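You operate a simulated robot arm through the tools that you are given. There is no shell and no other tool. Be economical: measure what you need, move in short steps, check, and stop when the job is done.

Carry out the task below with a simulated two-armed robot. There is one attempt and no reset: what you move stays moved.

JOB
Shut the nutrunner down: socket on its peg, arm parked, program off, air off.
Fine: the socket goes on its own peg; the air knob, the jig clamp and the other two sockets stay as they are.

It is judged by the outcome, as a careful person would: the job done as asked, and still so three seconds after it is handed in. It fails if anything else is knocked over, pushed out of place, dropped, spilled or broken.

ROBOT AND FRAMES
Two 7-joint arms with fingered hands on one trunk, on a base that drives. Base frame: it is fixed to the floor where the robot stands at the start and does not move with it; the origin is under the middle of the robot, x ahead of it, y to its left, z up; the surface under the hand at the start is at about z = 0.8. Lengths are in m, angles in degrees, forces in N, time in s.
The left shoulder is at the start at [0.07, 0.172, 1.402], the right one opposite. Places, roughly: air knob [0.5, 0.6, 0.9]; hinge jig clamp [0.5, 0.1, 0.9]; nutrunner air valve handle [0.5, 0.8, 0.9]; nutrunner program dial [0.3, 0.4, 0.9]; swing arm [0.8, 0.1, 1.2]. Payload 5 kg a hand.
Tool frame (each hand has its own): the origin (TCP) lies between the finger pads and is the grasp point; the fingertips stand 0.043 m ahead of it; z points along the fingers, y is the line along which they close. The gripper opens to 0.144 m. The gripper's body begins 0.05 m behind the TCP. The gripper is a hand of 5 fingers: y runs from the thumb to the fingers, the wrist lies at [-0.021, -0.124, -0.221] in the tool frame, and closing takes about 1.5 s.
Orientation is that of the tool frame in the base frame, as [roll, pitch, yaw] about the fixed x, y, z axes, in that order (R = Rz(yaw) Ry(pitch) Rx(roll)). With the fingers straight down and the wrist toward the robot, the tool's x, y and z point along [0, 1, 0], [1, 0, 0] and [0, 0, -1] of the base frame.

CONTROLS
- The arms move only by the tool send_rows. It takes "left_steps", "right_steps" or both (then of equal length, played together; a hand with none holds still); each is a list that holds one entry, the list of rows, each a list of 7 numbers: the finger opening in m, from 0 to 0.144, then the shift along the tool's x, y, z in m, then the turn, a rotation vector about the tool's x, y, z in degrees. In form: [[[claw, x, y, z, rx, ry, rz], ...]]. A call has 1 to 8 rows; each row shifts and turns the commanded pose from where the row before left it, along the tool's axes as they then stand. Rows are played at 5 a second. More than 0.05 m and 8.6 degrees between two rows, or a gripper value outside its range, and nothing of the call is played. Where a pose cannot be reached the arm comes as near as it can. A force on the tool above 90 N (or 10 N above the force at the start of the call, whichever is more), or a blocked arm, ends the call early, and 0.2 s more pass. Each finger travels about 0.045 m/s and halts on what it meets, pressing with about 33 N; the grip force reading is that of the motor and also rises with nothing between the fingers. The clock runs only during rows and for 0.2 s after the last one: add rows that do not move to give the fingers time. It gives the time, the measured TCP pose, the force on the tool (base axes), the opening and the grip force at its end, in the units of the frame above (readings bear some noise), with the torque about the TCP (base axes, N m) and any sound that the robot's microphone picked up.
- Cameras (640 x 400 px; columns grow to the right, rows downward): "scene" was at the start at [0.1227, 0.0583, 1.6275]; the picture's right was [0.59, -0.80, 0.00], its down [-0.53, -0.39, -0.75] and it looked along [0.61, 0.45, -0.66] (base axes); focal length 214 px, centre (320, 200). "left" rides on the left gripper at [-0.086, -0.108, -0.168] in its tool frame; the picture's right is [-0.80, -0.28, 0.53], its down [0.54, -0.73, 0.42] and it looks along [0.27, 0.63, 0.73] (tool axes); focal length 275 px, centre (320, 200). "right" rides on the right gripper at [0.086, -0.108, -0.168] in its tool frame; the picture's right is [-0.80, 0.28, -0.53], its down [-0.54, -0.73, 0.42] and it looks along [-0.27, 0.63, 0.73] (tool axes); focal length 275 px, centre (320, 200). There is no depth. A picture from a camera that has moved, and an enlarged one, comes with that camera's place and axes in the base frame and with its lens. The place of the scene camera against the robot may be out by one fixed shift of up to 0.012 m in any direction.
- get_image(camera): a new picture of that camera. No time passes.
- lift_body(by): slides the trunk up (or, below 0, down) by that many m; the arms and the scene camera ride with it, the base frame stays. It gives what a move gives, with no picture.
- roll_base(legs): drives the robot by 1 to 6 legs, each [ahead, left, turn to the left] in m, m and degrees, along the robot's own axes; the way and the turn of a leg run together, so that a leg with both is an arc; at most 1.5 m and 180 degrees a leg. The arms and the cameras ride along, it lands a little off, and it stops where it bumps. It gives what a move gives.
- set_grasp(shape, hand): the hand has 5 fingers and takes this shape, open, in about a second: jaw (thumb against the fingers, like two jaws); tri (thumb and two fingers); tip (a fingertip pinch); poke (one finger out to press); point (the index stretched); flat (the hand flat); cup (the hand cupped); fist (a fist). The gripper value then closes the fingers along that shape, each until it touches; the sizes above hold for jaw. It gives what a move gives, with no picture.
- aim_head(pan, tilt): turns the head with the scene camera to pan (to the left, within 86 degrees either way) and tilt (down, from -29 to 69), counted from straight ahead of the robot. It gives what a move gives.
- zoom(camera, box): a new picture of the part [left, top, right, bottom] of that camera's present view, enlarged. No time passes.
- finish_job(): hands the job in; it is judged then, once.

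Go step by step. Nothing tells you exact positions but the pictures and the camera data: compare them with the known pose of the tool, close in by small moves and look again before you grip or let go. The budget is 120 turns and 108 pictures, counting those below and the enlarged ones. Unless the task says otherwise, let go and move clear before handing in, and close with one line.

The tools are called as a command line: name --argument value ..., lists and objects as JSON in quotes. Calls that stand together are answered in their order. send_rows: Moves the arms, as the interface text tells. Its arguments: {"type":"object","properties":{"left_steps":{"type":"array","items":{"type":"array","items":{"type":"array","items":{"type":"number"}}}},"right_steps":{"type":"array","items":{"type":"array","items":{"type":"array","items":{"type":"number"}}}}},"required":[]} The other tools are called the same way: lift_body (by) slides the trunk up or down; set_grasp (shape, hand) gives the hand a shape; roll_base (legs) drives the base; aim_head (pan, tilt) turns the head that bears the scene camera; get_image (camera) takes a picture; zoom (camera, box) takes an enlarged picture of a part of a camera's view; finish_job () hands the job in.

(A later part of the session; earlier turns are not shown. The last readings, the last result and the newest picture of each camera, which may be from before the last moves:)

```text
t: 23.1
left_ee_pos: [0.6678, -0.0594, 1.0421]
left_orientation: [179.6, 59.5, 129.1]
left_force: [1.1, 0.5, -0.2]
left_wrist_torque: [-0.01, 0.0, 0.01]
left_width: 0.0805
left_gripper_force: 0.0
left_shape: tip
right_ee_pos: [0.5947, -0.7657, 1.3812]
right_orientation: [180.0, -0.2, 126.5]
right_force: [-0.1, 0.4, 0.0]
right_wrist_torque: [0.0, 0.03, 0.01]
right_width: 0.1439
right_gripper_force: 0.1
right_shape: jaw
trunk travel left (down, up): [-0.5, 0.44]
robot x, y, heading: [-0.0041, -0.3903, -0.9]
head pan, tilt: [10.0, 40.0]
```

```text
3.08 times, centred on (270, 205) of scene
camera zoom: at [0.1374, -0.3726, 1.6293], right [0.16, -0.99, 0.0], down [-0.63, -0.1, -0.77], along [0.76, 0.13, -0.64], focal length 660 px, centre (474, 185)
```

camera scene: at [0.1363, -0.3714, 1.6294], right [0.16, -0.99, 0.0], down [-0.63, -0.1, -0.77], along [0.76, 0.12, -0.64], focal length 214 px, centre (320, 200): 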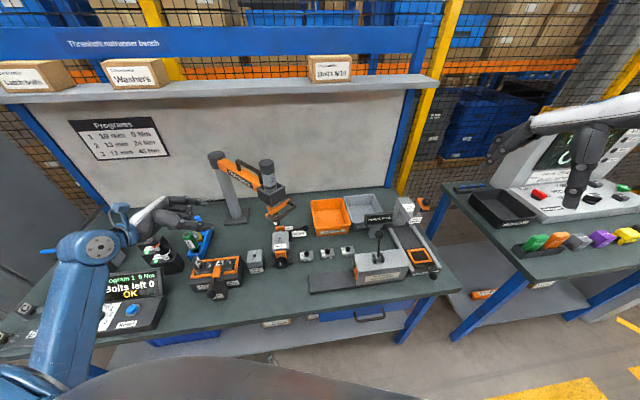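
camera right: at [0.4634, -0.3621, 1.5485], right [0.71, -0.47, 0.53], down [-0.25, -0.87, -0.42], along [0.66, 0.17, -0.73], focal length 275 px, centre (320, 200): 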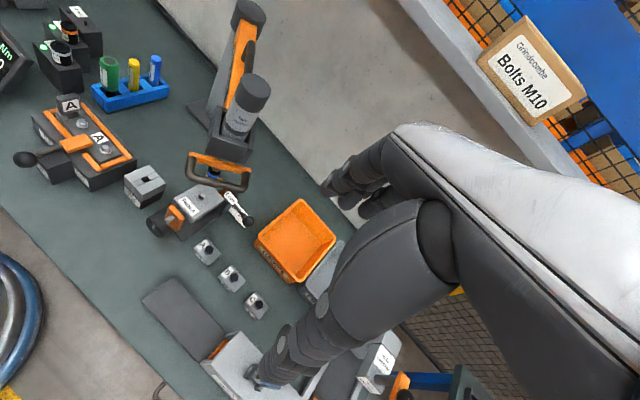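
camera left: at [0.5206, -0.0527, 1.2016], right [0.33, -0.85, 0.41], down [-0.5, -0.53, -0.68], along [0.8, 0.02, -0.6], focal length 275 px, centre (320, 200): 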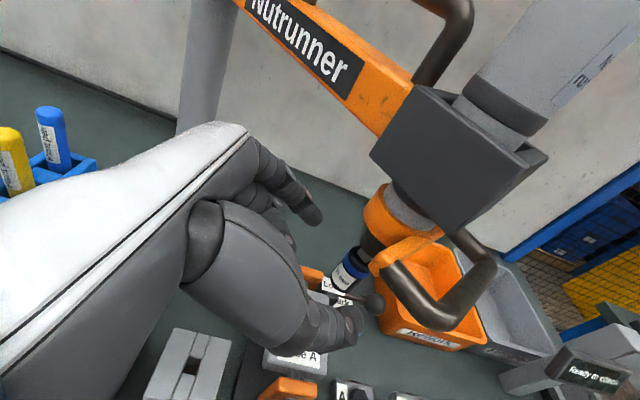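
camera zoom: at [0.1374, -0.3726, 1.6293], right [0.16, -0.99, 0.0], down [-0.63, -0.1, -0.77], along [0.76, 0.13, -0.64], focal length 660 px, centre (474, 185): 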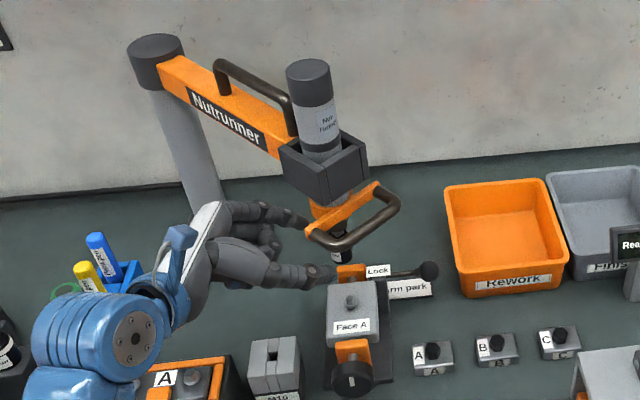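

The socket lies straight ahead between thumb and index, about 0.067 m along the fingers. Advancing to the grasp point.

send_rows --left_steps '[[[0.08, 0, -0.001, 0.033, 0, 0, 0], [0.08, 0, -0.001, 0.033, 0, 0, 0], [0.08, 0, 0, 0, 0, 0, 0]]]'

zoom --camera "left" --box '[220, 160, 440, 360]'

zoom --camera "scene" --box '[230, 160, 310, 240]'

```text
t: 23.9
left_ee_pos: [0.6976, -0.1024, 1.0071]
left_orientation: [-179.9, 59.5, 129.5]
left_force: [0.4, 0.3, 0.1]
left_wrist_torque: [-0.01, 0.02, 0.01]
left_width: 0.0805
left_gripper_force: 0.1
left_shape: tip
right_ee_pos: [0.5927, -0.7646, 1.3817]
right_orientation: [-180.0, -0.1, 126.5]
right_force: [-0.8, 0.0, -0.1]
right_wrist_torque: [-0.03, -0.02, 0.0]
right_width: 0.1442
right_gripper_force: 0.2
right_shape: jaw
trunk travel left (down, up): [-0.5, 0.44]
robot x, y, heading: [-0.0045, -0.394, -0.8]
head pan, tilt: [10.0, 40.0]
```

```text
2.00 times, centred on (330, 260) of left
camera zoom: at [0.5504, -0.0949, 1.1661], right [0.33, -0.85, 0.42], down [-0.5, -0.53, -0.68], along [0.8, 0.01, -0.6], focal length 551 px, centre (300, 80)
```

zoom: 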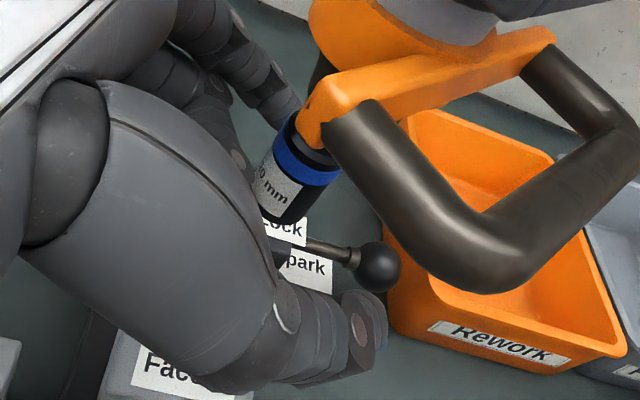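

```text
5.00 times, centred on (270, 200) of scene
camera zoom: at [0.1355, -0.3705, 1.6294], right [0.16, -0.99, 0.0], down [-0.63, -0.1, -0.77], along [0.76, 0.12, -0.64], focal length 1072 px, centre (570, 200)
```

zoom: 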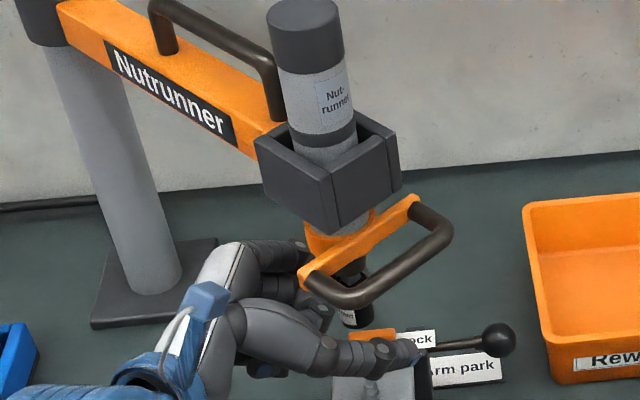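

The socket sits at the TCP, about 1 cm deeper would centre it. I'll advance and close.

send_rows --left_steps '[[[0.08, 0, 0, 0.011, 0, 0, 0], [0.04, 0, 0, 0, 0, 0, 0], [0.01, 0, 0, 0, 0, 0, 0], [0.01, 0, 0, 0, 0, 0, 0], [0.01, 0, 0, 0, 0, 0, 0], [0.01, 0, 0, 0, 0, 0, 0], [0.01, 0, 0, 0, 0, 0, 0], [0.01, 0, 0, 0, 0, 0, 0]]]'

zoom --camera "left" --box '[220, 160, 440, 360]'

```text
t: 25.8
left_ee_pos: [0.7034, -0.1111, 1.0017]
left_orientation: [180.0, 59.4, 129.4]
left_force: [-0.9, 3.4, 0.2]
left_wrist_torque: [0.01, 0.03, 0.01]
left_width: 0.0103
left_gripper_force: 0.0
left_shape: tip
right_ee_pos: [0.5937, -0.7646, 1.3831]
right_orientation: [180.0, 0.0, 126.5]
right_force: [0.7, 0.7, 0.2]
right_wrist_torque: [-0.01, 0.02, 0.0]
right_width: 0.1443
right_gripper_force: 0.1
right_shape: jaw
trunk travel left (down, up): [-0.5, 0.44]
robot x, y, heading: [-0.0013, -0.3903, -1.0]
head pan, tilt: [10.0, 40.0]
```

```text
2.00 times, centred on (330, 260) of left
camera zoom: at [0.5559, -0.1035, 1.1614], right [0.33, -0.85, 0.42], down [-0.5, -0.53, -0.68], along [0.8, 0.01, -0.6], focal length 551 px, centre (300, 80)
```

zoom: 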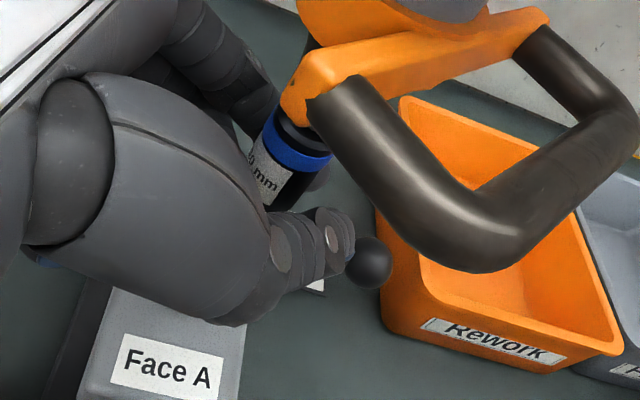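

zoom --camera "scene" --box '[230, 170, 310, 230]'

zoom --camera "left" --box '[270, 180, 370, 280]'

```text
6.67 times, centred on (270, 200) of scene
camera zoom: at [0.1364, -0.3713, 1.6293], right [0.16, -0.99, 0.0], down [-0.63, -0.1, -0.77], along [0.76, 0.12, -0.64], focal length 1430 px, centre (653, 200)
```

zoom: 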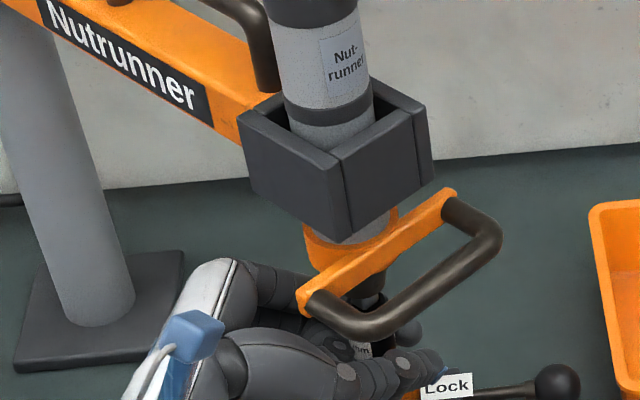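

```text
4.00 times, centred on (320, 230) of left
camera zoom: at [0.5559, -0.1035, 1.1614], right [0.33, -0.85, 0.42], down [-0.5, -0.53, -0.68], along [0.8, 0.01, -0.6], focal length 1101 px, centre (320, 80)
```

zoom: 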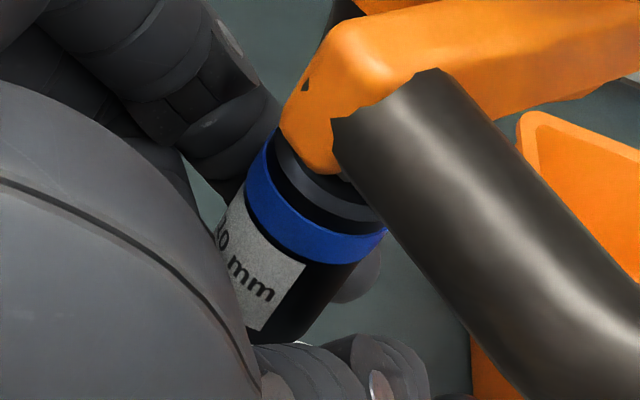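

Fingers flank the socket, but grip force is zero; I'll close fully.

send_rows --left_steps '[[[0.0, 0, 0, 0, 0, 0, 0], [0, 0, 0, 0, 0, 0, 0], [0, 0, 0, 0, 0, 0, 0], [0, 0, 0, 0, 0, 0, 0]]]'

zoom --camera "left" --box '[240, 170, 400, 290]'

```text
t: 26.8
left_ee_pos: [0.7044, -0.111, 1.0011]
left_orientation: [-179.9, 59.3, 129.5]
left_force: [-2.4, 0.9, -4.9]
left_wrist_torque: [-0.04, 0.07, -0.09]
left_width: 0.0103
left_gripper_force: 32.9
left_shape: tip
right_ee_pos: [0.5938, -0.7663, 1.3823]
right_orientation: [-180.0, -0.2, 126.5]
right_force: [0.2, -0.9, -0.9]
right_wrist_torque: [0.02, 0.03, 0.0]
right_width: 0.1439
right_gripper_force: 0.0
right_shape: jaw
trunk travel left (down, up): [-0.5, 0.44]
robot x, y, heading: [-0.0025, -0.3927, -0.8]
head pan, tilt: [10.0, 40.0]
```

```text
3.33 times, centred on (320, 230) of left
camera zoom: at [0.5564, -0.1038, 1.1607], right [0.33, -0.85, 0.41], down [-0.51, -0.53, -0.68], along [0.8, 0.01, -0.6], focal length 918 px, centre (320, 100)
```

zoom: 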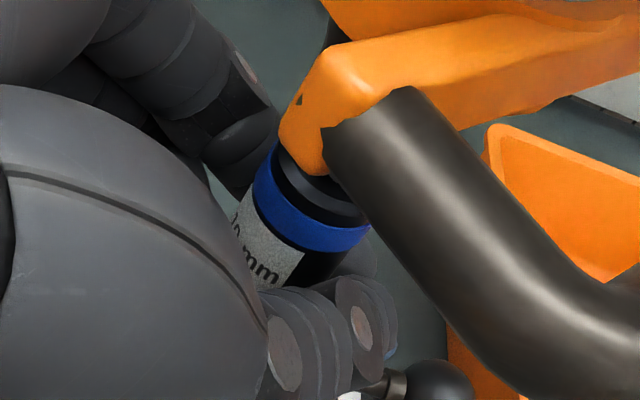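

Gripped now (33 N, held at 10 mm reading). I'll pull straight down in small steps.

send_rows --left_steps '[[[0, 0.0086, 0, 0.0051, 0, 0, 0], [0, 0.0086, 0, 0.0051, 0, 0, 0], [0, 0.0086, 0, 0.0051, 0, 0, 0], [0, 0, 0, 0, 0, 0, 0]]]'

get_image --camera "left"

```text
t: 27.8
left_ee_pos: [0.7042, -0.112, 0.9731]
left_orientation: [180.0, 59.5, 129.3]
left_force: [-3.2, -0.2, 4.5]
left_wrist_torque: [-0.04, -0.02, -0.09]
left_width: 0.0106
left_gripper_force: 33.0
left_shape: tip
right_ee_pos: [0.5932, -0.7644, 1.3818]
right_orientation: [180.0, -0.1, 126.6]
right_force: [-1.3, -0.7, -0.1]
right_wrist_torque: [-0.01, 0.02, 0.0]
right_width: 0.144
right_gripper_force: 0.1
right_shape: jaw
trunk travel left (down, up): [-0.5, 0.44]
robot x, y, heading: [-0.0015, -0.3932, -0.7]
head pan, tilt: [10.0, 40.0]
```

```text
65 pictures are left
camera left: at [0.5565, -0.104, 1.1316], right [0.33, -0.85, 0.42], down [-0.5, -0.53, -0.68], along [0.8, 0.01, -0.6], focal length 275 px, centre (320, 200)
```

left: 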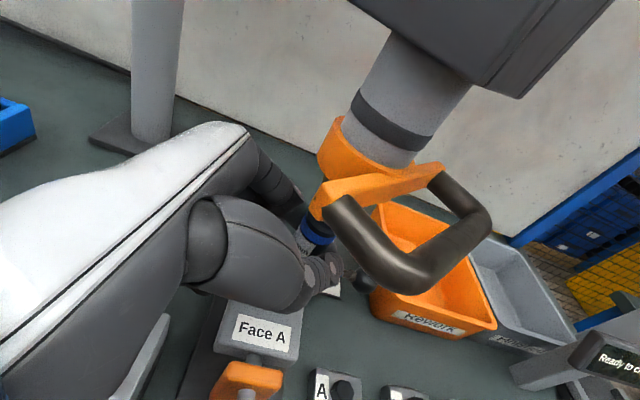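

The whole tool slides down on its carriage with the socket (only ~4 N). I'll pull a little further to see whether the slide reaches its stop.

send_rows --left_steps '[[[0, 0.0086, 0, 0.0051, 0, 0, 0], [0, 0.0086, 0, 0.0051, 0, 0, 0], [0, 0, 0, 0, 0, 0, 0]]]'

get_image --camera "scene"

zoom --camera "scene" --box '[220, 150, 320, 260]'

```text
t: 28.6
left_ee_pos: [0.7027, -0.1113, 0.9515]
left_orientation: [-180.0, 59.5, 129.4]
left_force: [1.8, 1.3, 4.5]
left_wrist_torque: [-0.03, -0.04, -0.06]
left_width: 0.0105
left_gripper_force: 32.6
left_shape: tip
right_ee_pos: [0.5927, -0.7658, 1.3827]
right_orientation: [-179.9, -0.2, 126.6]
right_force: [-0.5, 0.2, 0.4]
right_wrist_torque: [0.01, -0.02, 0.03]
right_width: 0.1442
right_gripper_force: 0.0
right_shape: jaw
trunk travel left (down, up): [-0.5, 0.44]
robot x, y, heading: [-0.003, -0.3882, -0.7]
head pan, tilt: [10.0, 40.0]
```

```text
64 pictures are left
camera scene: at [0.1362, -0.3718, 1.6293], right [0.16, -0.99, 0.0], down [-0.63, -0.1, -0.77], along [0.76, 0.12, -0.64], focal length 214 px, centre (320, 200)
```

scene: 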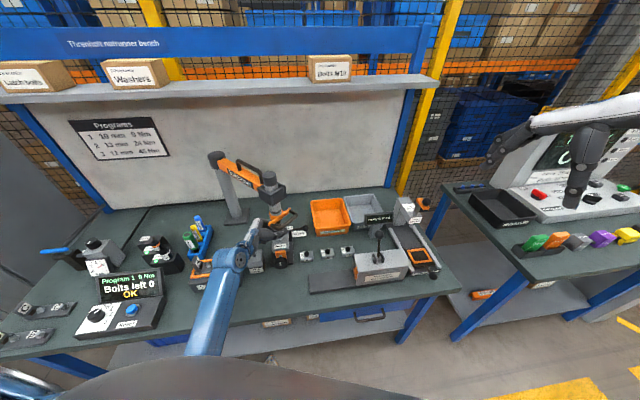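

```text
3.64 times, centred on (270, 205) of scene
camera zoom: at [0.1362, -0.3718, 1.6293], right [0.16, -0.99, 0.0], down [-0.63, -0.1, -0.77], along [0.76, 0.12, -0.64], focal length 780 px, centre (502, 182)
```

zoom: 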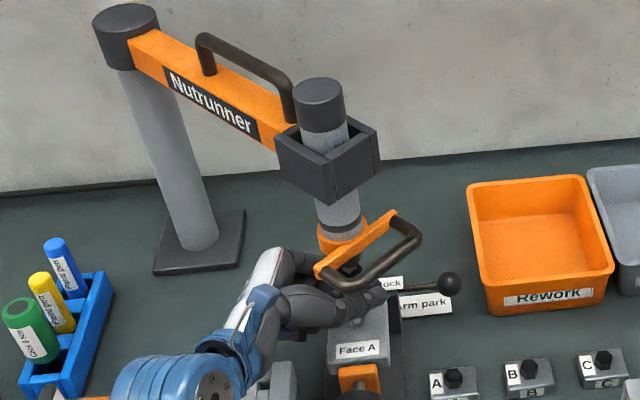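

The slide has little resistance, so the tool must be held while the socket is pulled. I'll raise it back to its original height, then hold the nutrunner's cap from above with the right hand.

send_rows --left_steps '[[[0, -0.0086, 0, -0.0051, 0, 0, 0], [0, -0.0086, 0, -0.0051, 0, 0, 0], [0, -0.0086, 0, -0.0051, 0, 0, 0], [0, -0.0086, 0, -0.0051, 0, 0, 0], [0, -0.0043, 0, -0.0025, 0, 0, 0]]]'

zoom --camera "scene" --box '[220, 150, 320, 260]'

```text
t: 29.8
left_ee_pos: [0.7018, -0.1098, 0.9963]
left_orientation: [-180.0, 59.5, 129.3]
left_force: [-2.1, 0.1, 2.5]
left_wrist_torque: [0.01, -0.04, -0.07]
left_width: 0.0105
left_gripper_force: 33.4
left_shape: tip
right_ee_pos: [0.5927, -0.7643, 1.3823]
right_orientation: [179.9, -0.1, 126.6]
right_force: [0.0, 0.4, 0.1]
right_wrist_torque: [0.01, -0.03, 0.01]
right_width: 0.1441
right_gripper_force: 0.1
right_shape: jaw
trunk travel left (down, up): [-0.5, 0.44]
robot x, y, heading: [-0.0036, -0.3901, -0.6]
head pan, tilt: [10.0, 40.0]
```

```text
3.64 times, centred on (270, 205) of scene
camera zoom: at [0.1354, -0.3717, 1.6294], right [0.16, -0.99, 0.0], down [-0.63, -0.1, -0.77], along [0.76, 0.12, -0.64], focal length 780 px, centre (502, 182)
```

zoom: 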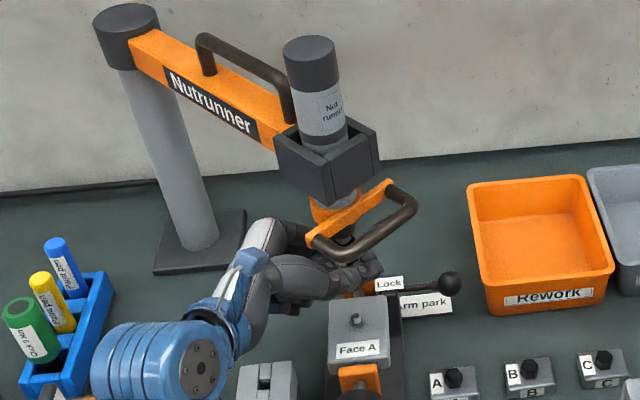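

The tool follows back up; cap top is at about z 1.28. I'll give the right hand the "tri" shape, turn it, and bring it above the cap.

set_grasp --hand "right" --shape "tri"

send_rows --right_steps '[[[0.144, 0, 0, -0.01, 0, 0, 7], [0.144, 0, 0, -0.01, 0, 0, 7], [0.144, 0, 0, -0.01, 0, 0, 7], [0.144, 0, 0, -0.01, 0, 0, 7], [0.144, 0, 0, -0.01, 0, 0, 7], [0.144, 0, 0, -0.01, 0, 0, 7]]]'

send_rows --right_steps '[[[0.144, 0.048, 0, 0, 0, 0, 0], [0.144, 0.048, 0, 0, 0, 0, 0], [0.144, 0.048, 0, 0, 0, 0, 0], [0.144, 0.048, 0, 0, 0, 0, 0], [0.144, 0.048, 0, 0, 0, 0, 0], [0.144, 0.048, 0, 0, 0, 0, 0], [0.144, 0.048, 0, 0, 0, 0, 0]]]'

get_image --camera "scene"

```text
t: 30.6
left_ee_pos: [0.7034, -0.1115, 0.9972]
left_orientation: [-180.0, 59.5, 129.3]
left_force: [-2.6, -0.8, 3.6]
left_wrist_torque: [-0.03, -0.01, -0.04]
left_width: 0.0107
left_gripper_force: 32.6
left_shape: tip
right_ee_pos: [0.5923, -0.7642, 1.3823]
right_orientation: [-180.0, -0.1, 126.6]
right_force: [-0.8, 0.8, -0.6]
right_wrist_torque: [0.03, -0.01, -0.01]
right_width: 0.144
right_gripper_force: 0.0
right_shape: tri
trunk travel left (down, up): [-0.5, 0.44]
robot x, y, heading: [-0.0042, -0.3909, -0.8]
head pan, tilt: [10.0, 40.0]
```

```text
t: 32.0
left_ee_pos: [0.7027, -0.1118, 0.996]
left_orientation: [-179.9, 59.5, 129.4]
left_force: [-1.7, -1.8, 3.8]
left_wrist_torque: [-0.02, 0.01, -0.1]
left_width: 0.0108
left_gripper_force: 32.9
left_shape: tip
right_ee_pos: [0.5934, -0.7666, 1.4414]
right_orientation: [-180.0, -0.1, 84.4]
right_force: [0.5, 0.2, 0.2]
right_wrist_torque: [0.03, -0.01, -0.02]
right_width: 0.1438
right_gripper_force: 0.1
right_shape: tri
trunk travel left (down, up): [-0.5, 0.44]
robot x, y, heading: [-0.003, -0.3931, -0.4]
head pan, tilt: [10.0, 40.0]
```

```text
t: 33.6
left_ee_pos: [0.7025, -0.1105, 0.9946]
left_orientation: [-179.8, 59.6, 129.4]
left_force: [-3.5, -5.0, 2.9]
left_wrist_torque: [-0.12, -0.03, -0.13]
left_width: 0.0106
left_gripper_force: 32.7
left_shape: tip
right_ee_pos: [0.6269, -0.4299, 1.4404]
right_orientation: [-179.9, 0.0, 84.3]
right_force: [0.2, 0.5, -0.2]
right_wrist_torque: [-0.1, 0.02, 0.02]
right_width: 0.1439
right_gripper_force: 0.0
right_shape: tri
trunk travel left (down, up): [-0.5, 0.44]
robot x, y, heading: [-0.0031, -0.3892, -0.7]
head pan, tilt: [10.0, 40.0]
```

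```text
61 pictures are left
camera scene: at [0.1359, -0.3689, 1.6293], right [0.16, -0.99, 0.0], down [-0.63, -0.11, -0.77], along [0.76, 0.12, -0.64], focal length 214 px, centre (320, 200)
```

scene: 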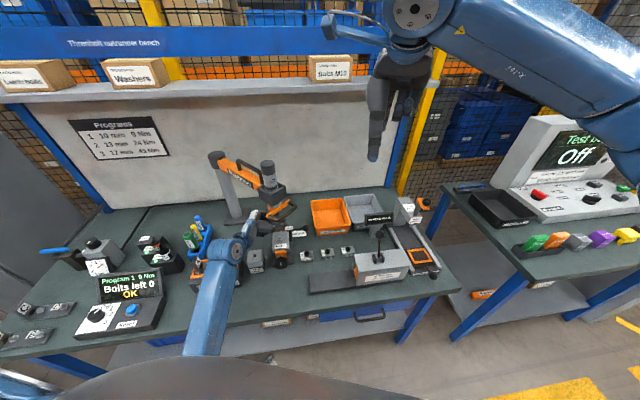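

Continuing to above the cap, keeping at z 1.44.

send_rows --right_steps '[[[0.144, 0.0465, 0.0065, 0, 0, 0, 0], [0.144, 0.0465, 0.0065, 0, 0, 0, 0], [0.144, 0.0465, 0.0065, 0, 0, 0, 0], [0.144, 0.0465, 0.0065, 0, 0, 0, 0], [0.144, 0.0465, 0.0065, 0, 0, 0, 0], [0.144, 0.0465, 0.0065, 0, 0, 0, 0], [0.144, 0.0465, 0.0065, 0, 0, 0, 0]]]'

get_image --camera "right"

get_image --camera "scene"

```text
t: 35.2
left_ee_pos: [0.7014, -0.1111, 0.996]
left_orientation: [-179.9, 59.6, 129.3]
left_force: [-4.2, -5.7, 3.7]
left_wrist_torque: [-0.08, -0.02, -0.17]
left_width: 0.0106
left_gripper_force: 32.5
left_shape: tip
right_ee_pos: [0.6993, -0.1028, 1.4425]
right_orientation: [-179.9, 0.1, 84.5]
right_force: [-0.5, 0.7, -0.3]
right_wrist_torque: [-0.08, -0.03, -0.02]
right_width: 0.1437
right_gripper_force: 0.1
right_shape: tri
trunk travel left (down, up): [-0.5, 0.44]
robot x, y, heading: [0.0002, -0.3935, -0.8]
head pan, tilt: [10.0, 40.0]
```

```text
60 pictures are left
camera right: at [0.5984, -0.0057, 1.6099], right [0.21, -0.82, 0.53], down [-0.77, -0.47, -0.42], along [0.6, -0.33, -0.73], focal length 275 px, centre (320, 200)
```

right: 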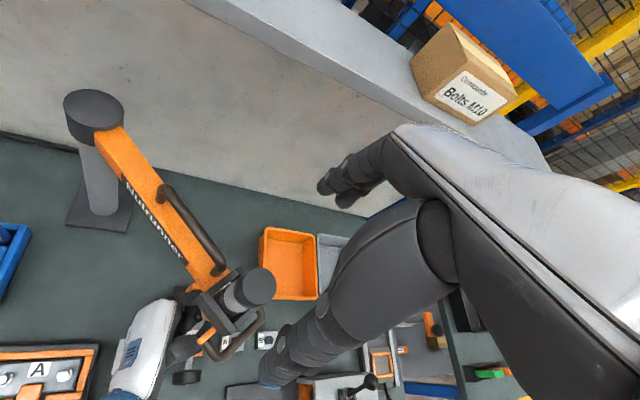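

```text
59 pictures are left
camera scene: at [0.1349, -0.3683, 1.6294], right [0.16, -0.99, 0.0], down [-0.63, -0.11, -0.77], along [0.76, 0.12, -0.64], focal length 214 px, centre (320, 200)
```

scene: 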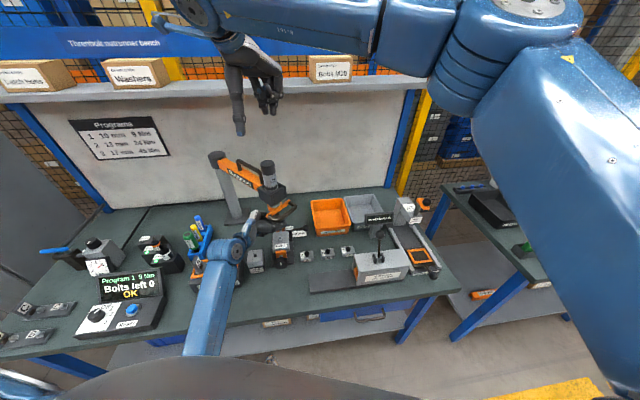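

Directly above the cap (≈ (0.707, -0.110)). I'll descend to just over it and look.

send_rows --right_steps '[[[0.144, -0.003, 0.004, 0.04, 0, 0, 0], [0.144, -0.003, 0.004, 0.04, 0, 0, 0], [0.144, 0, 0, 0.035, 0, 0, 0]]]'

get_image --camera "right"

zoom --camera "scene" --box '[200, 100, 320, 220]'

```text
t: 36.0
left_ee_pos: [0.7019, -0.1122, 0.9969]
left_orientation: [-180.0, 59.5, 129.2]
left_force: [-2.9, -1.8, 3.5]
left_wrist_torque: [-0.01, -0.02, -0.09]
left_width: 0.0109
left_gripper_force: 33.4
left_shape: tip
right_ee_pos: [0.7081, -0.1148, 1.3303]
right_orientation: [-179.9, -0.2, 84.5]
right_force: [0.0, 0.5, -0.4]
right_wrist_torque: [0.01, 0.02, 0.01]
right_width: 0.1439
right_gripper_force: 0.1
right_shape: tri
trunk travel left (down, up): [-0.5, 0.44]
robot x, y, heading: [-0.0015, -0.3885, -0.8]
head pan, tilt: [10.0, 40.0]
```

```text
58 pictures are left
camera right: at [0.6088, -0.0173, 1.4978], right [0.21, -0.82, 0.53], down [-0.77, -0.47, -0.42], along [0.6, -0.32, -0.73], focal length 275 px, centre (320, 200)
```

right: 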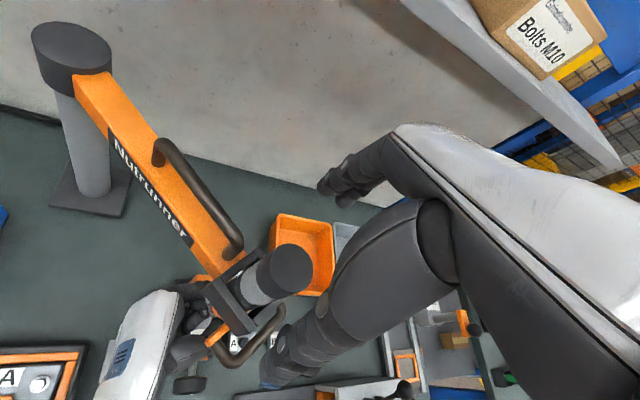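

```text
3.33 times, centred on (260, 160) of scene
camera zoom: at [0.1368, -0.372, 1.6294], right [0.16, -0.99, 0.0], down [-0.63, -0.1, -0.77], along [0.76, 0.12, -0.64], focal length 715 px, centre (520, 333)
```

zoom: 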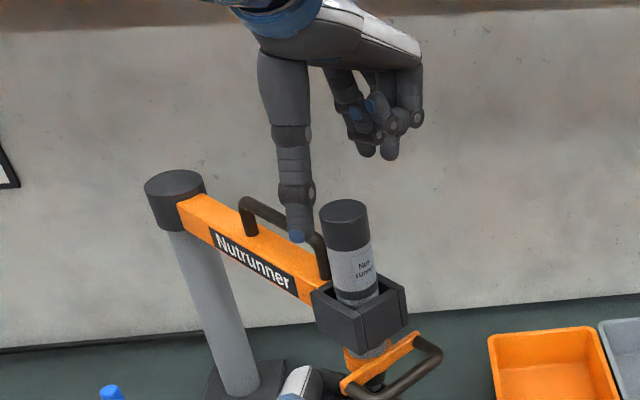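

Aligned: thumb in front, fingers behind the cap. Descend around it and close.

send_rows --right_steps '[[[0.144, 0.004, 0, 0.03, 0, 0, 0], [0.144, 0.004, 0, 0.03, 0, 0, 0], [0.144, 0, 0, 0.025, 0, 0, 0], [0.1, 0, 0, 0, 0, 0, 0], [0.06, 0, 0, 0, 0, 0, 0], [0.03, 0, 0, 0, 0, 0, 0], [0.0, 0, 0, 0, 0, 0, 0], [0, 0, 0, 0, 0, 0, 0]]]'

send_rows --right_steps '[[[0, 0, 0, 0, 0, 0, 0], [0, 0, 0, 0, 0, 0, 0], [0, 0, 0, 0, 0, 0, 0], [0, 0, 0, 0, 0, 0, 0], [0, 0, 0, 0, 0, 0, 0]]]'

zoom --camera "scene" --box '[200, 100, 320, 220]'

get_image --camera "right"

```text
t: 37.9
left_ee_pos: [0.7032, -0.1113, 0.9971]
left_orientation: [-179.9, 59.5, 129.5]
left_force: [-0.8, -1.2, 3.4]
left_wrist_torque: [-0.05, 0.0, -0.07]
left_width: 0.0112
left_gripper_force: 33.1
left_shape: tip
right_ee_pos: [0.7139, -0.1062, 1.2465]
right_orientation: [-179.9, -0.1, 84.5]
right_force: [-0.6, 0.6, 0.5]
right_wrist_torque: [0.01, 0.03, 0.01]
right_width: 0.0478
right_gripper_force: 0.1
right_shape: tri
trunk travel left (down, up): [-0.5, 0.44]
robot x, y, heading: [-0.0027, -0.3943, -0.6]
head pan, tilt: [10.0, 40.0]
```

```text
t: 39.0
left_ee_pos: [0.7026, -0.1112, 0.9969]
left_orientation: [180.0, 59.4, 129.4]
left_force: [-2.1, -3.0, 5.0]
left_wrist_torque: [-0.08, -0.04, -0.08]
left_width: 0.0109
left_gripper_force: 32.8
left_shape: tip
right_ee_pos: [0.7128, -0.1057, 1.2455]
right_orientation: [-180.0, -0.2, 84.4]
right_force: [-0.4, 1.5, -1.1]
right_wrist_torque: [0.04, 0.01, -0.01]
right_width: 0.0362
right_gripper_force: 33.1
right_shape: tri
trunk travel left (down, up): [-0.5, 0.44]
robot x, y, heading: [-0.0072, -0.3932, -0.5]
head pan, tilt: [10.0, 40.0]
```

```text
3.33 times, centred on (260, 160) of scene
camera zoom: at [0.136, -0.3717, 1.6294], right [0.16, -0.99, 0.0], down [-0.63, -0.1, -0.77], along [0.76, 0.12, -0.64], focal length 715 px, centre (520, 333)
```

zoom: 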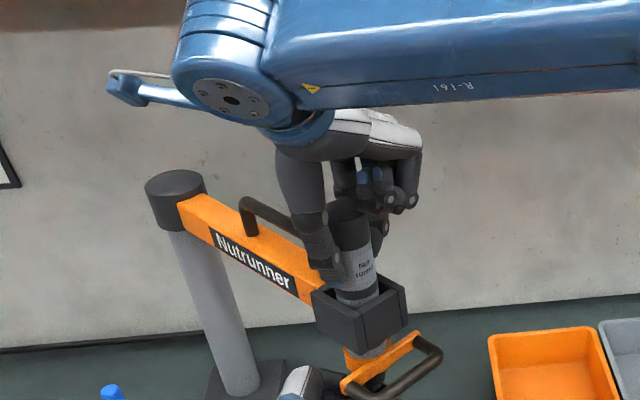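

```text
55 pictures are left
camera right: at [0.6133, -0.0091, 1.4137], right [0.21, -0.82, 0.53], down [-0.77, -0.47, -0.42], along [0.6, -0.32, -0.73], focal length 275 px, centre (320, 200)
```

right: 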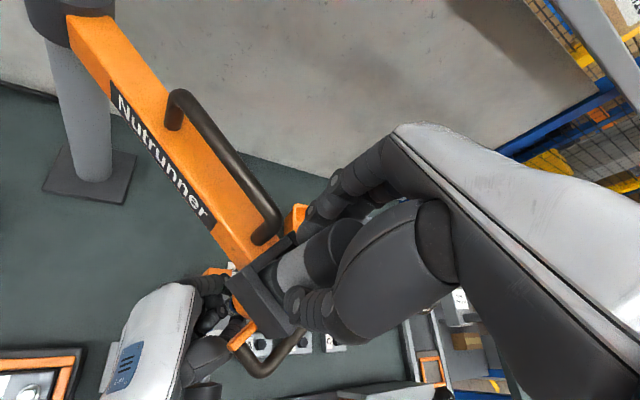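

Right hand grips the cap with 33 N. Now pull the socket down with the left hand while the right holds.

send_rows --left_steps '[[[0, 0.0086, 0, 0.0051, 0, 0, 0], [0, 0.0086, 0, 0.0051, 0, 0, 0], [0, 0.0086, 0, 0.0051, 0, 0, 0], [0, 0.0043, 0, 0.0025, 0, 0, 0]]]' --right_steps '[[[0, 0, 0, 0, 0, 0, 0], [0, 0, 0, 0, 0, 0, 0], [0, 0, 0, 0, 0, 0, 0], [0, 0, 0, 0, 0, 0, 0]]]'

zoom --camera "left" --box '[240, 140, 400, 290]'

```text
t: 40.0
left_ee_pos: [0.702, -0.1133, 0.9616]
left_orientation: [179.9, 59.4, 129.3]
left_force: [0.1, -0.2, 0.4]
left_wrist_torque: [0.05, 0.0, -0.01]
left_width: 0.0105
left_gripper_force: 32.6
left_shape: tip
right_ee_pos: [0.7142, -0.1064, 1.2466]
right_orientation: [-180.0, -0.1, 84.4]
right_force: [-1.5, -0.1, 3.5]
right_wrist_torque: [0.01, 0.05, 0.02]
right_width: 0.0356
right_gripper_force: 32.7
right_shape: tri
trunk travel left (down, up): [-0.5, 0.44]
robot x, y, heading: [-0.0035, -0.3983, -1.0]
head pan, tilt: [10.0, 40.0]
```

```text
2.67 times, centred on (320, 215) of left
camera zoom: at [0.555, -0.1044, 1.1205], right [0.33, -0.85, 0.41], down [-0.51, -0.53, -0.68], along [0.8, 0.01, -0.6], focal length 734 px, centre (320, 160)
```

zoom: 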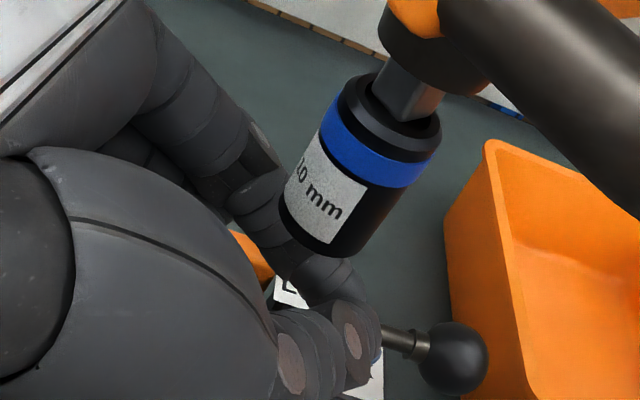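

The fingers slid off under the socket; the fingertip pinch was not holding it properly. I'll open, back off, switch the left hand to "tri" for a firmer grip, and look again.

send_rows --left_steps '[[[0.08, 0, 0, 0, 0, 0, 0], [0.1, 0, 0, 0, 0, 0, 0], [0.1, 0, 0, 0, 0, 0, 0], [0.1, 0, 0, 0, 0, 0, 0], [0.1, 0, 0, -0.04, 0, 0, 0], [0.1, 0, 0, -0.04, 0, 0, 0], [0.1, 0, 0, -0.04, 0, 0, 0]]]'

set_grasp --hand "left" --shape "tri"

get_image --camera "left"

```text
t: 41.6
left_ee_pos: [0.6364, -0.0289, 1.0224]
left_orientation: [180.0, 59.4, 129.3]
left_force: [-0.1, 0.9, -0.1]
left_wrist_torque: [0.0, 0.01, 0.02]
left_width: 0.0995
left_gripper_force: 0.1
left_shape: tip
right_ee_pos: [0.7123, -0.1054, 1.2456]
right_orientation: [179.9, -0.1, 84.5]
right_force: [-2.3, 0.4, 4.8]
right_wrist_torque: [0.01, 0.05, -0.01]
right_width: 0.0355
right_gripper_force: 33.1
right_shape: tri
trunk travel left (down, up): [-0.5, 0.44]
robot x, y, heading: [-0.0011, -0.393, -0.8]
head pan, tilt: [10.0, 40.0]
```

```text
t: 42.5
left_ee_pos: [0.638, -0.0303, 1.0223]
left_orientation: [179.9, 59.5, 129.2]
left_force: [-0.5, -0.8, 0.0]
left_wrist_torque: [-0.05, 0.0, -0.02]
left_width: 0.1439
left_gripper_force: 0.1
left_shape: tri
right_ee_pos: [0.7129, -0.1063, 1.246]
right_orientation: [-179.8, -0.1, 84.5]
right_force: [-1.7, 0.6, 3.0]
right_wrist_torque: [0.05, 0.07, 0.0]
right_width: 0.0354
right_gripper_force: 33.0
right_shape: tri
trunk travel left (down, up): [-0.5, 0.44]
robot x, y, heading: [-0.0025, -0.3919, -0.9]
head pan, tilt: [10.0, 40.0]
```

```text
53 pictures are left
camera left: at [0.4903, -0.0228, 1.1819], right [0.33, -0.85, 0.42], down [-0.5, -0.53, -0.68], along [0.8, 0.01, -0.6], focal length 275 px, centre (320, 200)
```

left: 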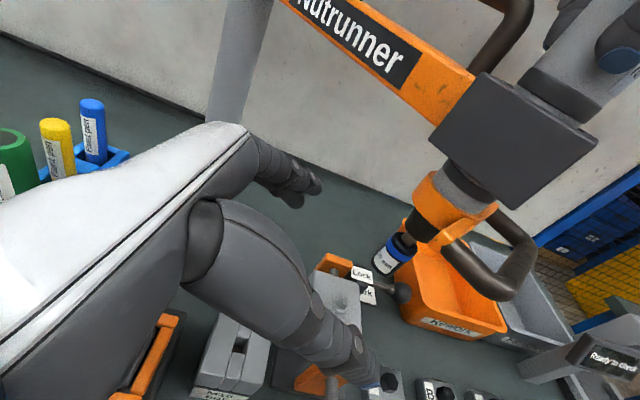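

I'll close the hand in free air briefly to see where the tri pads meet relative to the socket line.

send_rows --left_steps '[[[0.1, 0, 0, 0, 0, 0, 0], [0.06, 0, 0, 0, 0, 0, 0], [0.03, 0, 0, 0, 0, 0, 0], [0.02, 0, 0, 0, 0, 0, 0], [0.02, 0, 0, 0, 0, 0, 0], [0.02, 0, 0, 0, 0, 0, 0], [0.02, 0, 0, 0, 0, 0, 0], [0.02, 0, 0, 0, 0, 0, 0]]]'

zoom --camera "left" --box '[220, 140, 460, 340]'

zoom --camera "scene" --box '[210, 170, 310, 250]'

```text
t: 44.4
left_ee_pos: [0.6368, -0.0306, 1.0224]
left_orientation: [180.0, 59.6, 129.4]
left_force: [-0.5, -0.6, -0.1]
left_wrist_torque: [0.01, -0.03, -0.04]
left_width: 0.0203
left_gripper_force: 0.2
left_shape: tri
right_ee_pos: [0.7123, -0.1066, 1.246]
right_orientation: [-179.9, -0.1, 84.4]
right_force: [-1.8, 0.4, 3.3]
right_wrist_torque: [0.02, 0.07, 0.02]
right_width: 0.0354
right_gripper_force: 33.0
right_shape: tri
trunk travel left (down, up): [-0.5, 0.44]
robot x, y, heading: [-0.001, -0.3948, -0.8]
head pan, tilt: [10.0, 40.0]
```

```text
2.00 times, centred on (340, 240) of left
camera zoom: at [0.4902, -0.0227, 1.182], right [0.33, -0.85, 0.42], down [-0.5, -0.53, -0.68], along [0.8, 0.01, -0.6], focal length 551 px, centre (280, 120)
```

zoom: 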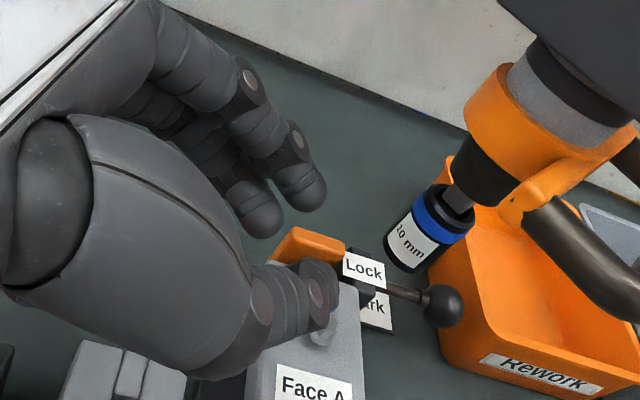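

```text
5.00 times, centred on (260, 210) of scene
camera zoom: at [0.1359, -0.3715, 1.6294], right [0.16, -0.99, 0.0], down [-0.63, -0.1, -0.77], along [0.76, 0.12, -0.64], focal length 1072 px, centre (620, 150)
```

zoom: 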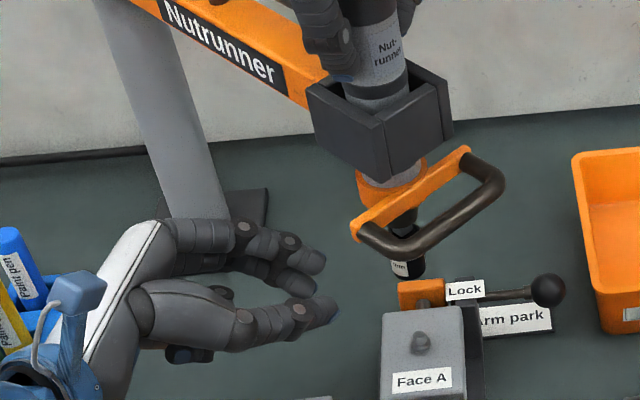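

Pads meet about 2–3 cm ahead of the TCP, so I had reached too deep before. I'll align so the socket lies ~2 cm ahead of the TCP, and advance with the hand open.

send_rows --left_steps '[[[0.08, -0.02, 0.001, 0, 0, 0, 0], [0.08, -0.021, 0.002, 0, 0, 0, 0], [0.08, 0, 0, 0, 0, 0, 0], [0.08, 0, 0, 0.03, 0, 0, 0], [0.08, 0, 0, 0.03, 0, 0, 0], [0.08, 0, 0, 0.015, 0, 0, 0]]]'

zoom --camera "left" --box '[220, 140, 460, 340]'

zoom --camera "scene" --box '[210, 170, 310, 250]'

```text
t: 45.8
left_ee_pos: [0.6942, -0.0932, 1.0196]
left_orientation: [-180.0, 59.5, 129.5]
left_force: [-0.2, -0.4, -0.5]
left_wrist_torque: [0.01, 0.0, -0.01]
left_width: 0.0796
left_gripper_force: 0.0
left_shape: tri
right_ee_pos: [0.7135, -0.1065, 1.2465]
right_orientation: [-179.9, 0.0, 84.5]
right_force: [-2.0, 0.5, 3.7]
right_wrist_torque: [0.03, 0.07, -0.02]
right_width: 0.0353
right_gripper_force: 32.8
right_shape: tri
trunk travel left (down, up): [-0.5, 0.44]
robot x, y, heading: [-0.003, -0.3911, -0.4]
head pan, tilt: [10.0, 40.0]
```

```text
2.00 times, centred on (340, 240) of left
camera zoom: at [0.5465, -0.0854, 1.1785], right [0.33, -0.85, 0.41], down [-0.5, -0.53, -0.68], along [0.8, 0.02, -0.6], focal length 551 px, centre (280, 120)
```

zoom: 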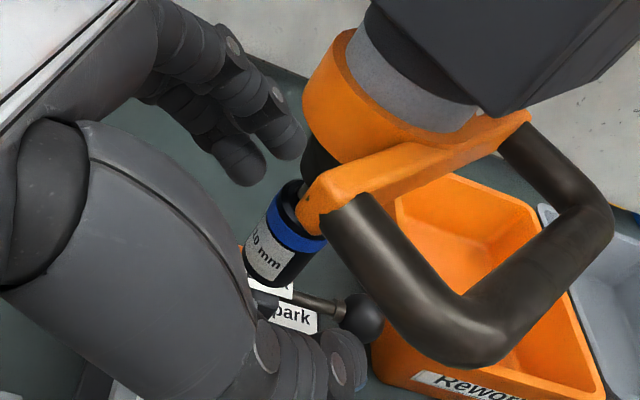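

```text
5.00 times, centred on (260, 210) of scene
camera zoom: at [0.1359, -0.3716, 1.6294], right [0.16, -0.99, 0.0], down [-0.63, -0.1, -0.77], along [0.76, 0.12, -0.64], focal length 1072 px, centre (620, 150)
```

zoom: 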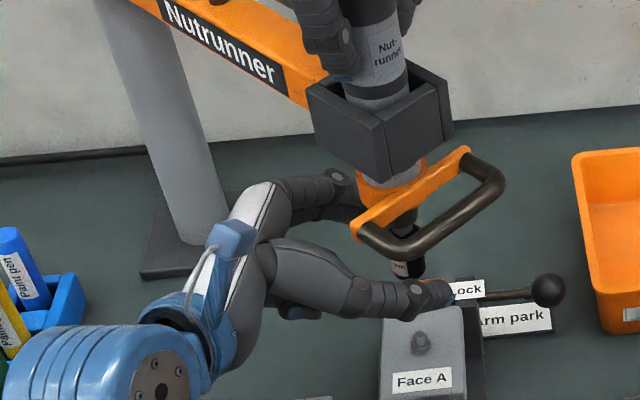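

The socket lies between the fingers and thumb. Closing now.

send_rows --left_steps '[[[0.05, 0, 0, 0, 0, 0, 0], [0.02, 0, 0, 0, 0, 0, 0], [0, 0, 0, 0, 0, 0, 0], [0, 0, 0, 0, 0, 0, 0], [0, 0, 0, 0, 0, 0, 0], [0, 0, 0, 0, 0, 0, 0], [0, 0, 0, 0, 0, 0, 0], [0, 0, 0, 0, 0, 0, 0]]]'

zoom --camera "left" --box '[240, 160, 400, 290]'

```text
t: 47.5
left_ee_pos: [0.6931, -0.0948, 1.0187]
left_orientation: [180.0, 59.5, 129.3]
left_force: [2.5, -4.9, -1.4]
left_wrist_torque: [0.04, -0.02, 0.05]
left_width: 0.0193
left_gripper_force: 33.2
left_shape: tri
right_ee_pos: [0.7129, -0.1069, 1.2463]
right_orientation: [-179.9, -0.1, 84.5]
right_force: [-4.7, 3.4, 5.4]
right_wrist_torque: [0.11, 0.22, 0.04]
right_width: 0.0358
right_gripper_force: 32.8
right_shape: tri
trunk travel left (down, up): [-0.5, 0.44]
robot x, y, heading: [-0.0002, -0.3923, -0.6]
head pan, tilt: [10.0, 40.0]
```

```text
3.08 times, centred on (320, 225) of left
camera zoom: at [0.5465, -0.0855, 1.1784], right [0.33, -0.85, 0.42], down [-0.5, -0.53, -0.68], along [0.8, 0.01, -0.6], focal length 847 px, centre (320, 123)
```

zoom: 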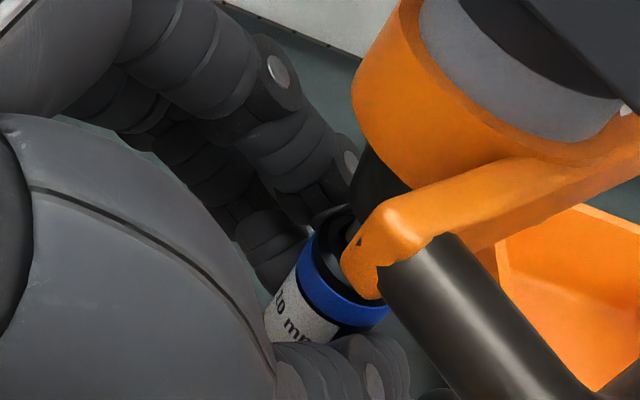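

Width 19 mm matches the socket: a real grip. Pulling straight down gently.

send_rows --left_steps '[[[0, 0.0052, 0, 0.003, 0, 0, 0], [0, 0.0052, 0, 0.003, 0, 0, 0], [0, 0.0052, 0, 0.003, 0, 0, 0], [0, 0.0052, 0, 0.003, 0, 0, 0]]]' --right_steps '[[[0, 0, 0, 0, 0, 0, 0], [0, 0, 0, 0, 0, 0, 0], [0, 0, 0, 0, 0, 0, 0], [0, 0, 0, 0, 0, 0, 0]]]'

zoom --camera "left" --box '[240, 160, 400, 290]'

```text
t: 48.5
left_ee_pos: [0.6939, -0.0993, 0.9977]
left_orientation: [180.0, 59.7, 129.2]
left_force: [-0.3, -21.6, 22.6]
left_wrist_torque: [-0.56, -0.35, -0.43]
left_width: 0.0177
left_gripper_force: 33.3
left_shape: tri
right_ee_pos: [0.712, -0.1056, 1.2476]
right_orientation: [-179.9, -0.3, 84.5]
right_force: [-5.3, 11.7, -17.8]
right_wrist_torque: [0.36, 0.13, 0.11]
right_width: 0.0334
right_gripper_force: 33.0
right_shape: tri
trunk travel left (down, up): [-0.5, 0.44]
robot x, y, heading: [-0.0026, -0.3939, -1.0]
head pan, tilt: [10.0, 40.0]
```

```text
3.08 times, centred on (320, 225) of left
camera zoom: at [0.546, -0.0897, 1.1566], right [0.33, -0.85, 0.42], down [-0.51, -0.53, -0.68], along [0.8, 0.01, -0.6], focal length 847 px, centre (320, 123)
```

zoom: 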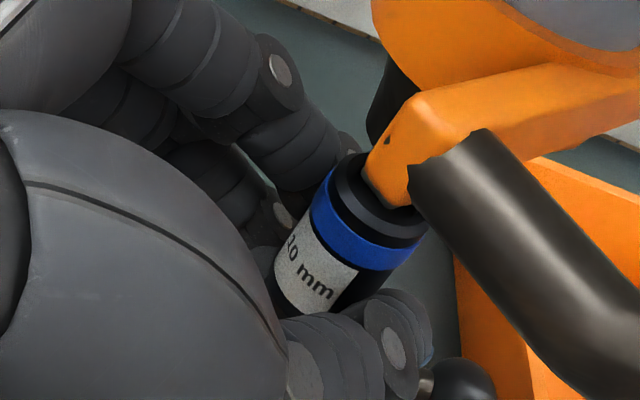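

Now pulling with ~22 N and the socket has moved down perhaps 8 mm. I'll keep pulling a bit further and check.

send_rows --left_steps '[[[0, 0.0043, 0, 0.0025, 0, 0, 0], [0, 0.0043, 0, 0.0025, 0, 0, 0], [0, 0.0043, 0, 0.0025, 0, 0, 0]]]' --right_steps '[[[0, 0, 0, 0, 0, 0, 0], [0, 0, 0, 0, 0, 0, 0], [0, 0, 0, 0, 0, 0, 0]]]'

get_image --camera "left"

```text
t: 49.4
left_ee_pos: [0.6931, -0.0915, 0.9778]
left_orientation: [-179.6, 59.0, 130.0]
left_force: [0.3, -1.4, 1.2]
left_wrist_torque: [0.06, 0.04, -0.01]
left_width: 0.0155
left_gripper_force: 33.1
left_shape: tri
right_ee_pos: [0.7176, -0.1077, 1.249]
right_orientation: [179.8, 0.0, 84.2]
right_force: [-4.3, -3.9, 3.9]
right_wrist_torque: [-0.17, 0.26, -0.01]
right_width: 0.0353
right_gripper_force: 32.9
right_shape: tri
trunk travel left (down, up): [-0.5, 0.44]
robot x, y, heading: [-0.0016, -0.3927, -0.7]
head pan, tilt: [10.0, 40.0]
```

```text
46 pictures are left
camera left: at [0.5467, -0.0854, 1.1379], right [0.34, -0.85, 0.41], down [-0.51, -0.53, -0.68], along [0.79, 0.02, -0.61], focal length 275 px, centre (320, 200)
```

left: 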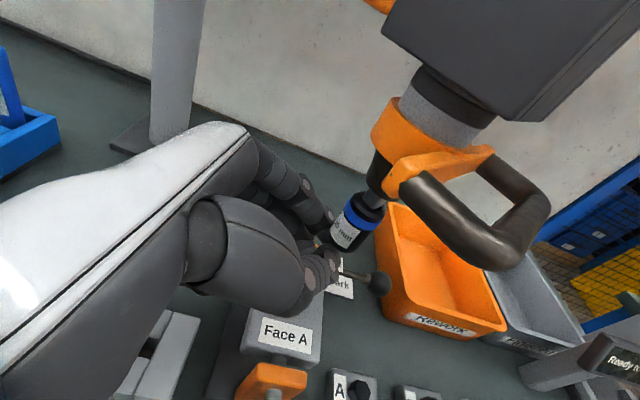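

zoom --camera "left" --box '[290, 150, 430, 270]'

```text
3.33 times, centred on (360, 210) of left
camera zoom: at [0.5467, -0.0854, 1.1379], right [0.34, -0.85, 0.41], down [-0.51, -0.53, -0.68], along [0.79, 0.02, -0.61], focal length 918 px, centre (187, 167)
```

zoom: 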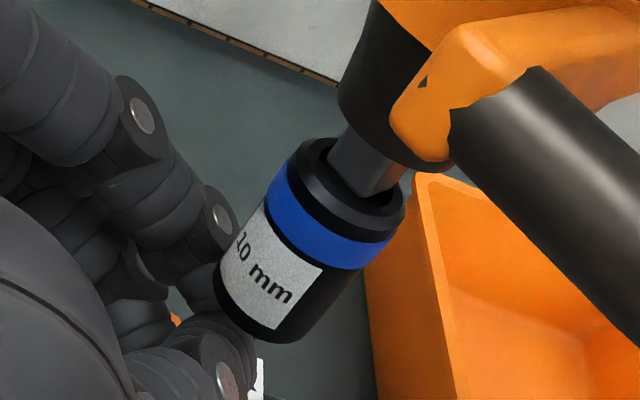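

The hand slipped off again; the socket hasn't moved on its drive. The tilted, shallow grip is the weakness. I'll back off, reduce the tilt to about 15°, approach more from the left side, and grip deeper.

send_rows --left_steps '[[[0.06, 0, 0, 0, 0, 0, 0], [0.1, 0, 0, 0, 0, 0, 0], [0.1, 0, 0, -0.01, 0, 0, 0], [0.1, 0, 0, -0.04, 0, 0, 0], [0.1, 0, 0, -0.04, 0, 0, 0], [0.1, 0, 0, -0.03, 0, 0, 0]]]'

send_rows --left_steps '[[[0.1, 0, 0, 0, 5.7, 0, 3.4], [0.1, 0, 0, 0, 5.7, 0, 3.4], [0.1, 0, 0, 0, 5.7, 0, 3.4], [0.1, 0, 0, 0, 0, -7.5, 0], [0.1, 0, 0, 0, 0, -7.5, 0]]]'

get_image --camera "left"

```text
t: 50.8
left_ee_pos: [0.6289, -0.0144, 1.0429]
left_orientation: [-180.0, 59.4, 129.3]
left_force: [1.0, 0.4, 0.6]
left_wrist_torque: [-0.04, -0.01, -0.02]
left_width: 0.0994
left_gripper_force: 0.2
left_shape: tri
right_ee_pos: [0.7124, -0.1055, 1.2461]
right_orientation: [-180.0, -0.2, 84.5]
right_force: [-1.4, 1.0, 4.7]
right_wrist_torque: [0.02, 0.1, -0.03]
right_width: 0.0356
right_gripper_force: 33.0
right_shape: tri
trunk travel left (down, up): [-0.5, 0.44]
robot x, y, heading: [0.0012, -0.3926, -0.6]
head pan, tilt: [10.0, 40.0]
```

```text
t: 52.0
left_ee_pos: [0.6284, -0.0151, 1.0427]
left_orientation: [179.7, 74.7, 109.2]
left_force: [0.3, 0.4, 0.4]
left_wrist_torque: [0.02, 0.03, 0.02]
left_width: 0.0995
left_gripper_force: 0.1
left_shape: tri
right_ee_pos: [0.7131, -0.1068, 1.2454]
right_orientation: [-179.9, -0.1, 84.5]
right_force: [-2.6, 0.6, 3.8]
right_wrist_torque: [0.01, 0.14, -0.03]
right_width: 0.0356
right_gripper_force: 33.6
right_shape: tri
trunk travel left (down, up): [-0.5, 0.44]
robot x, y, heading: [-0.0004, -0.3927, -0.7]
head pan, tilt: [10.0, 40.0]
```

```text
44 pictures are left
camera left: at [0.4796, 0.0777, 1.1696], right [-0.03, -0.78, 0.63], down [-0.59, -0.49, -0.64], along [0.8, -0.39, -0.45], focal length 275 px, centre (320, 200)
```

left: 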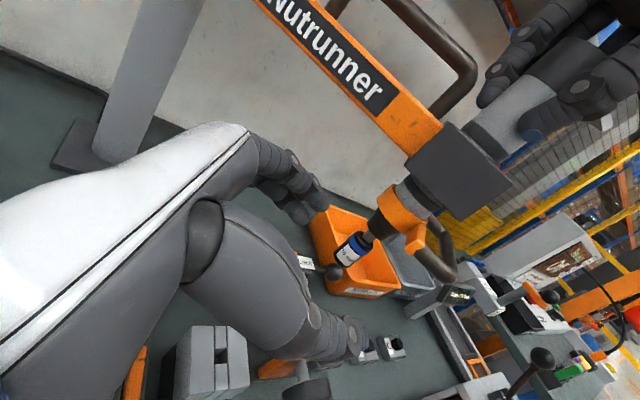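

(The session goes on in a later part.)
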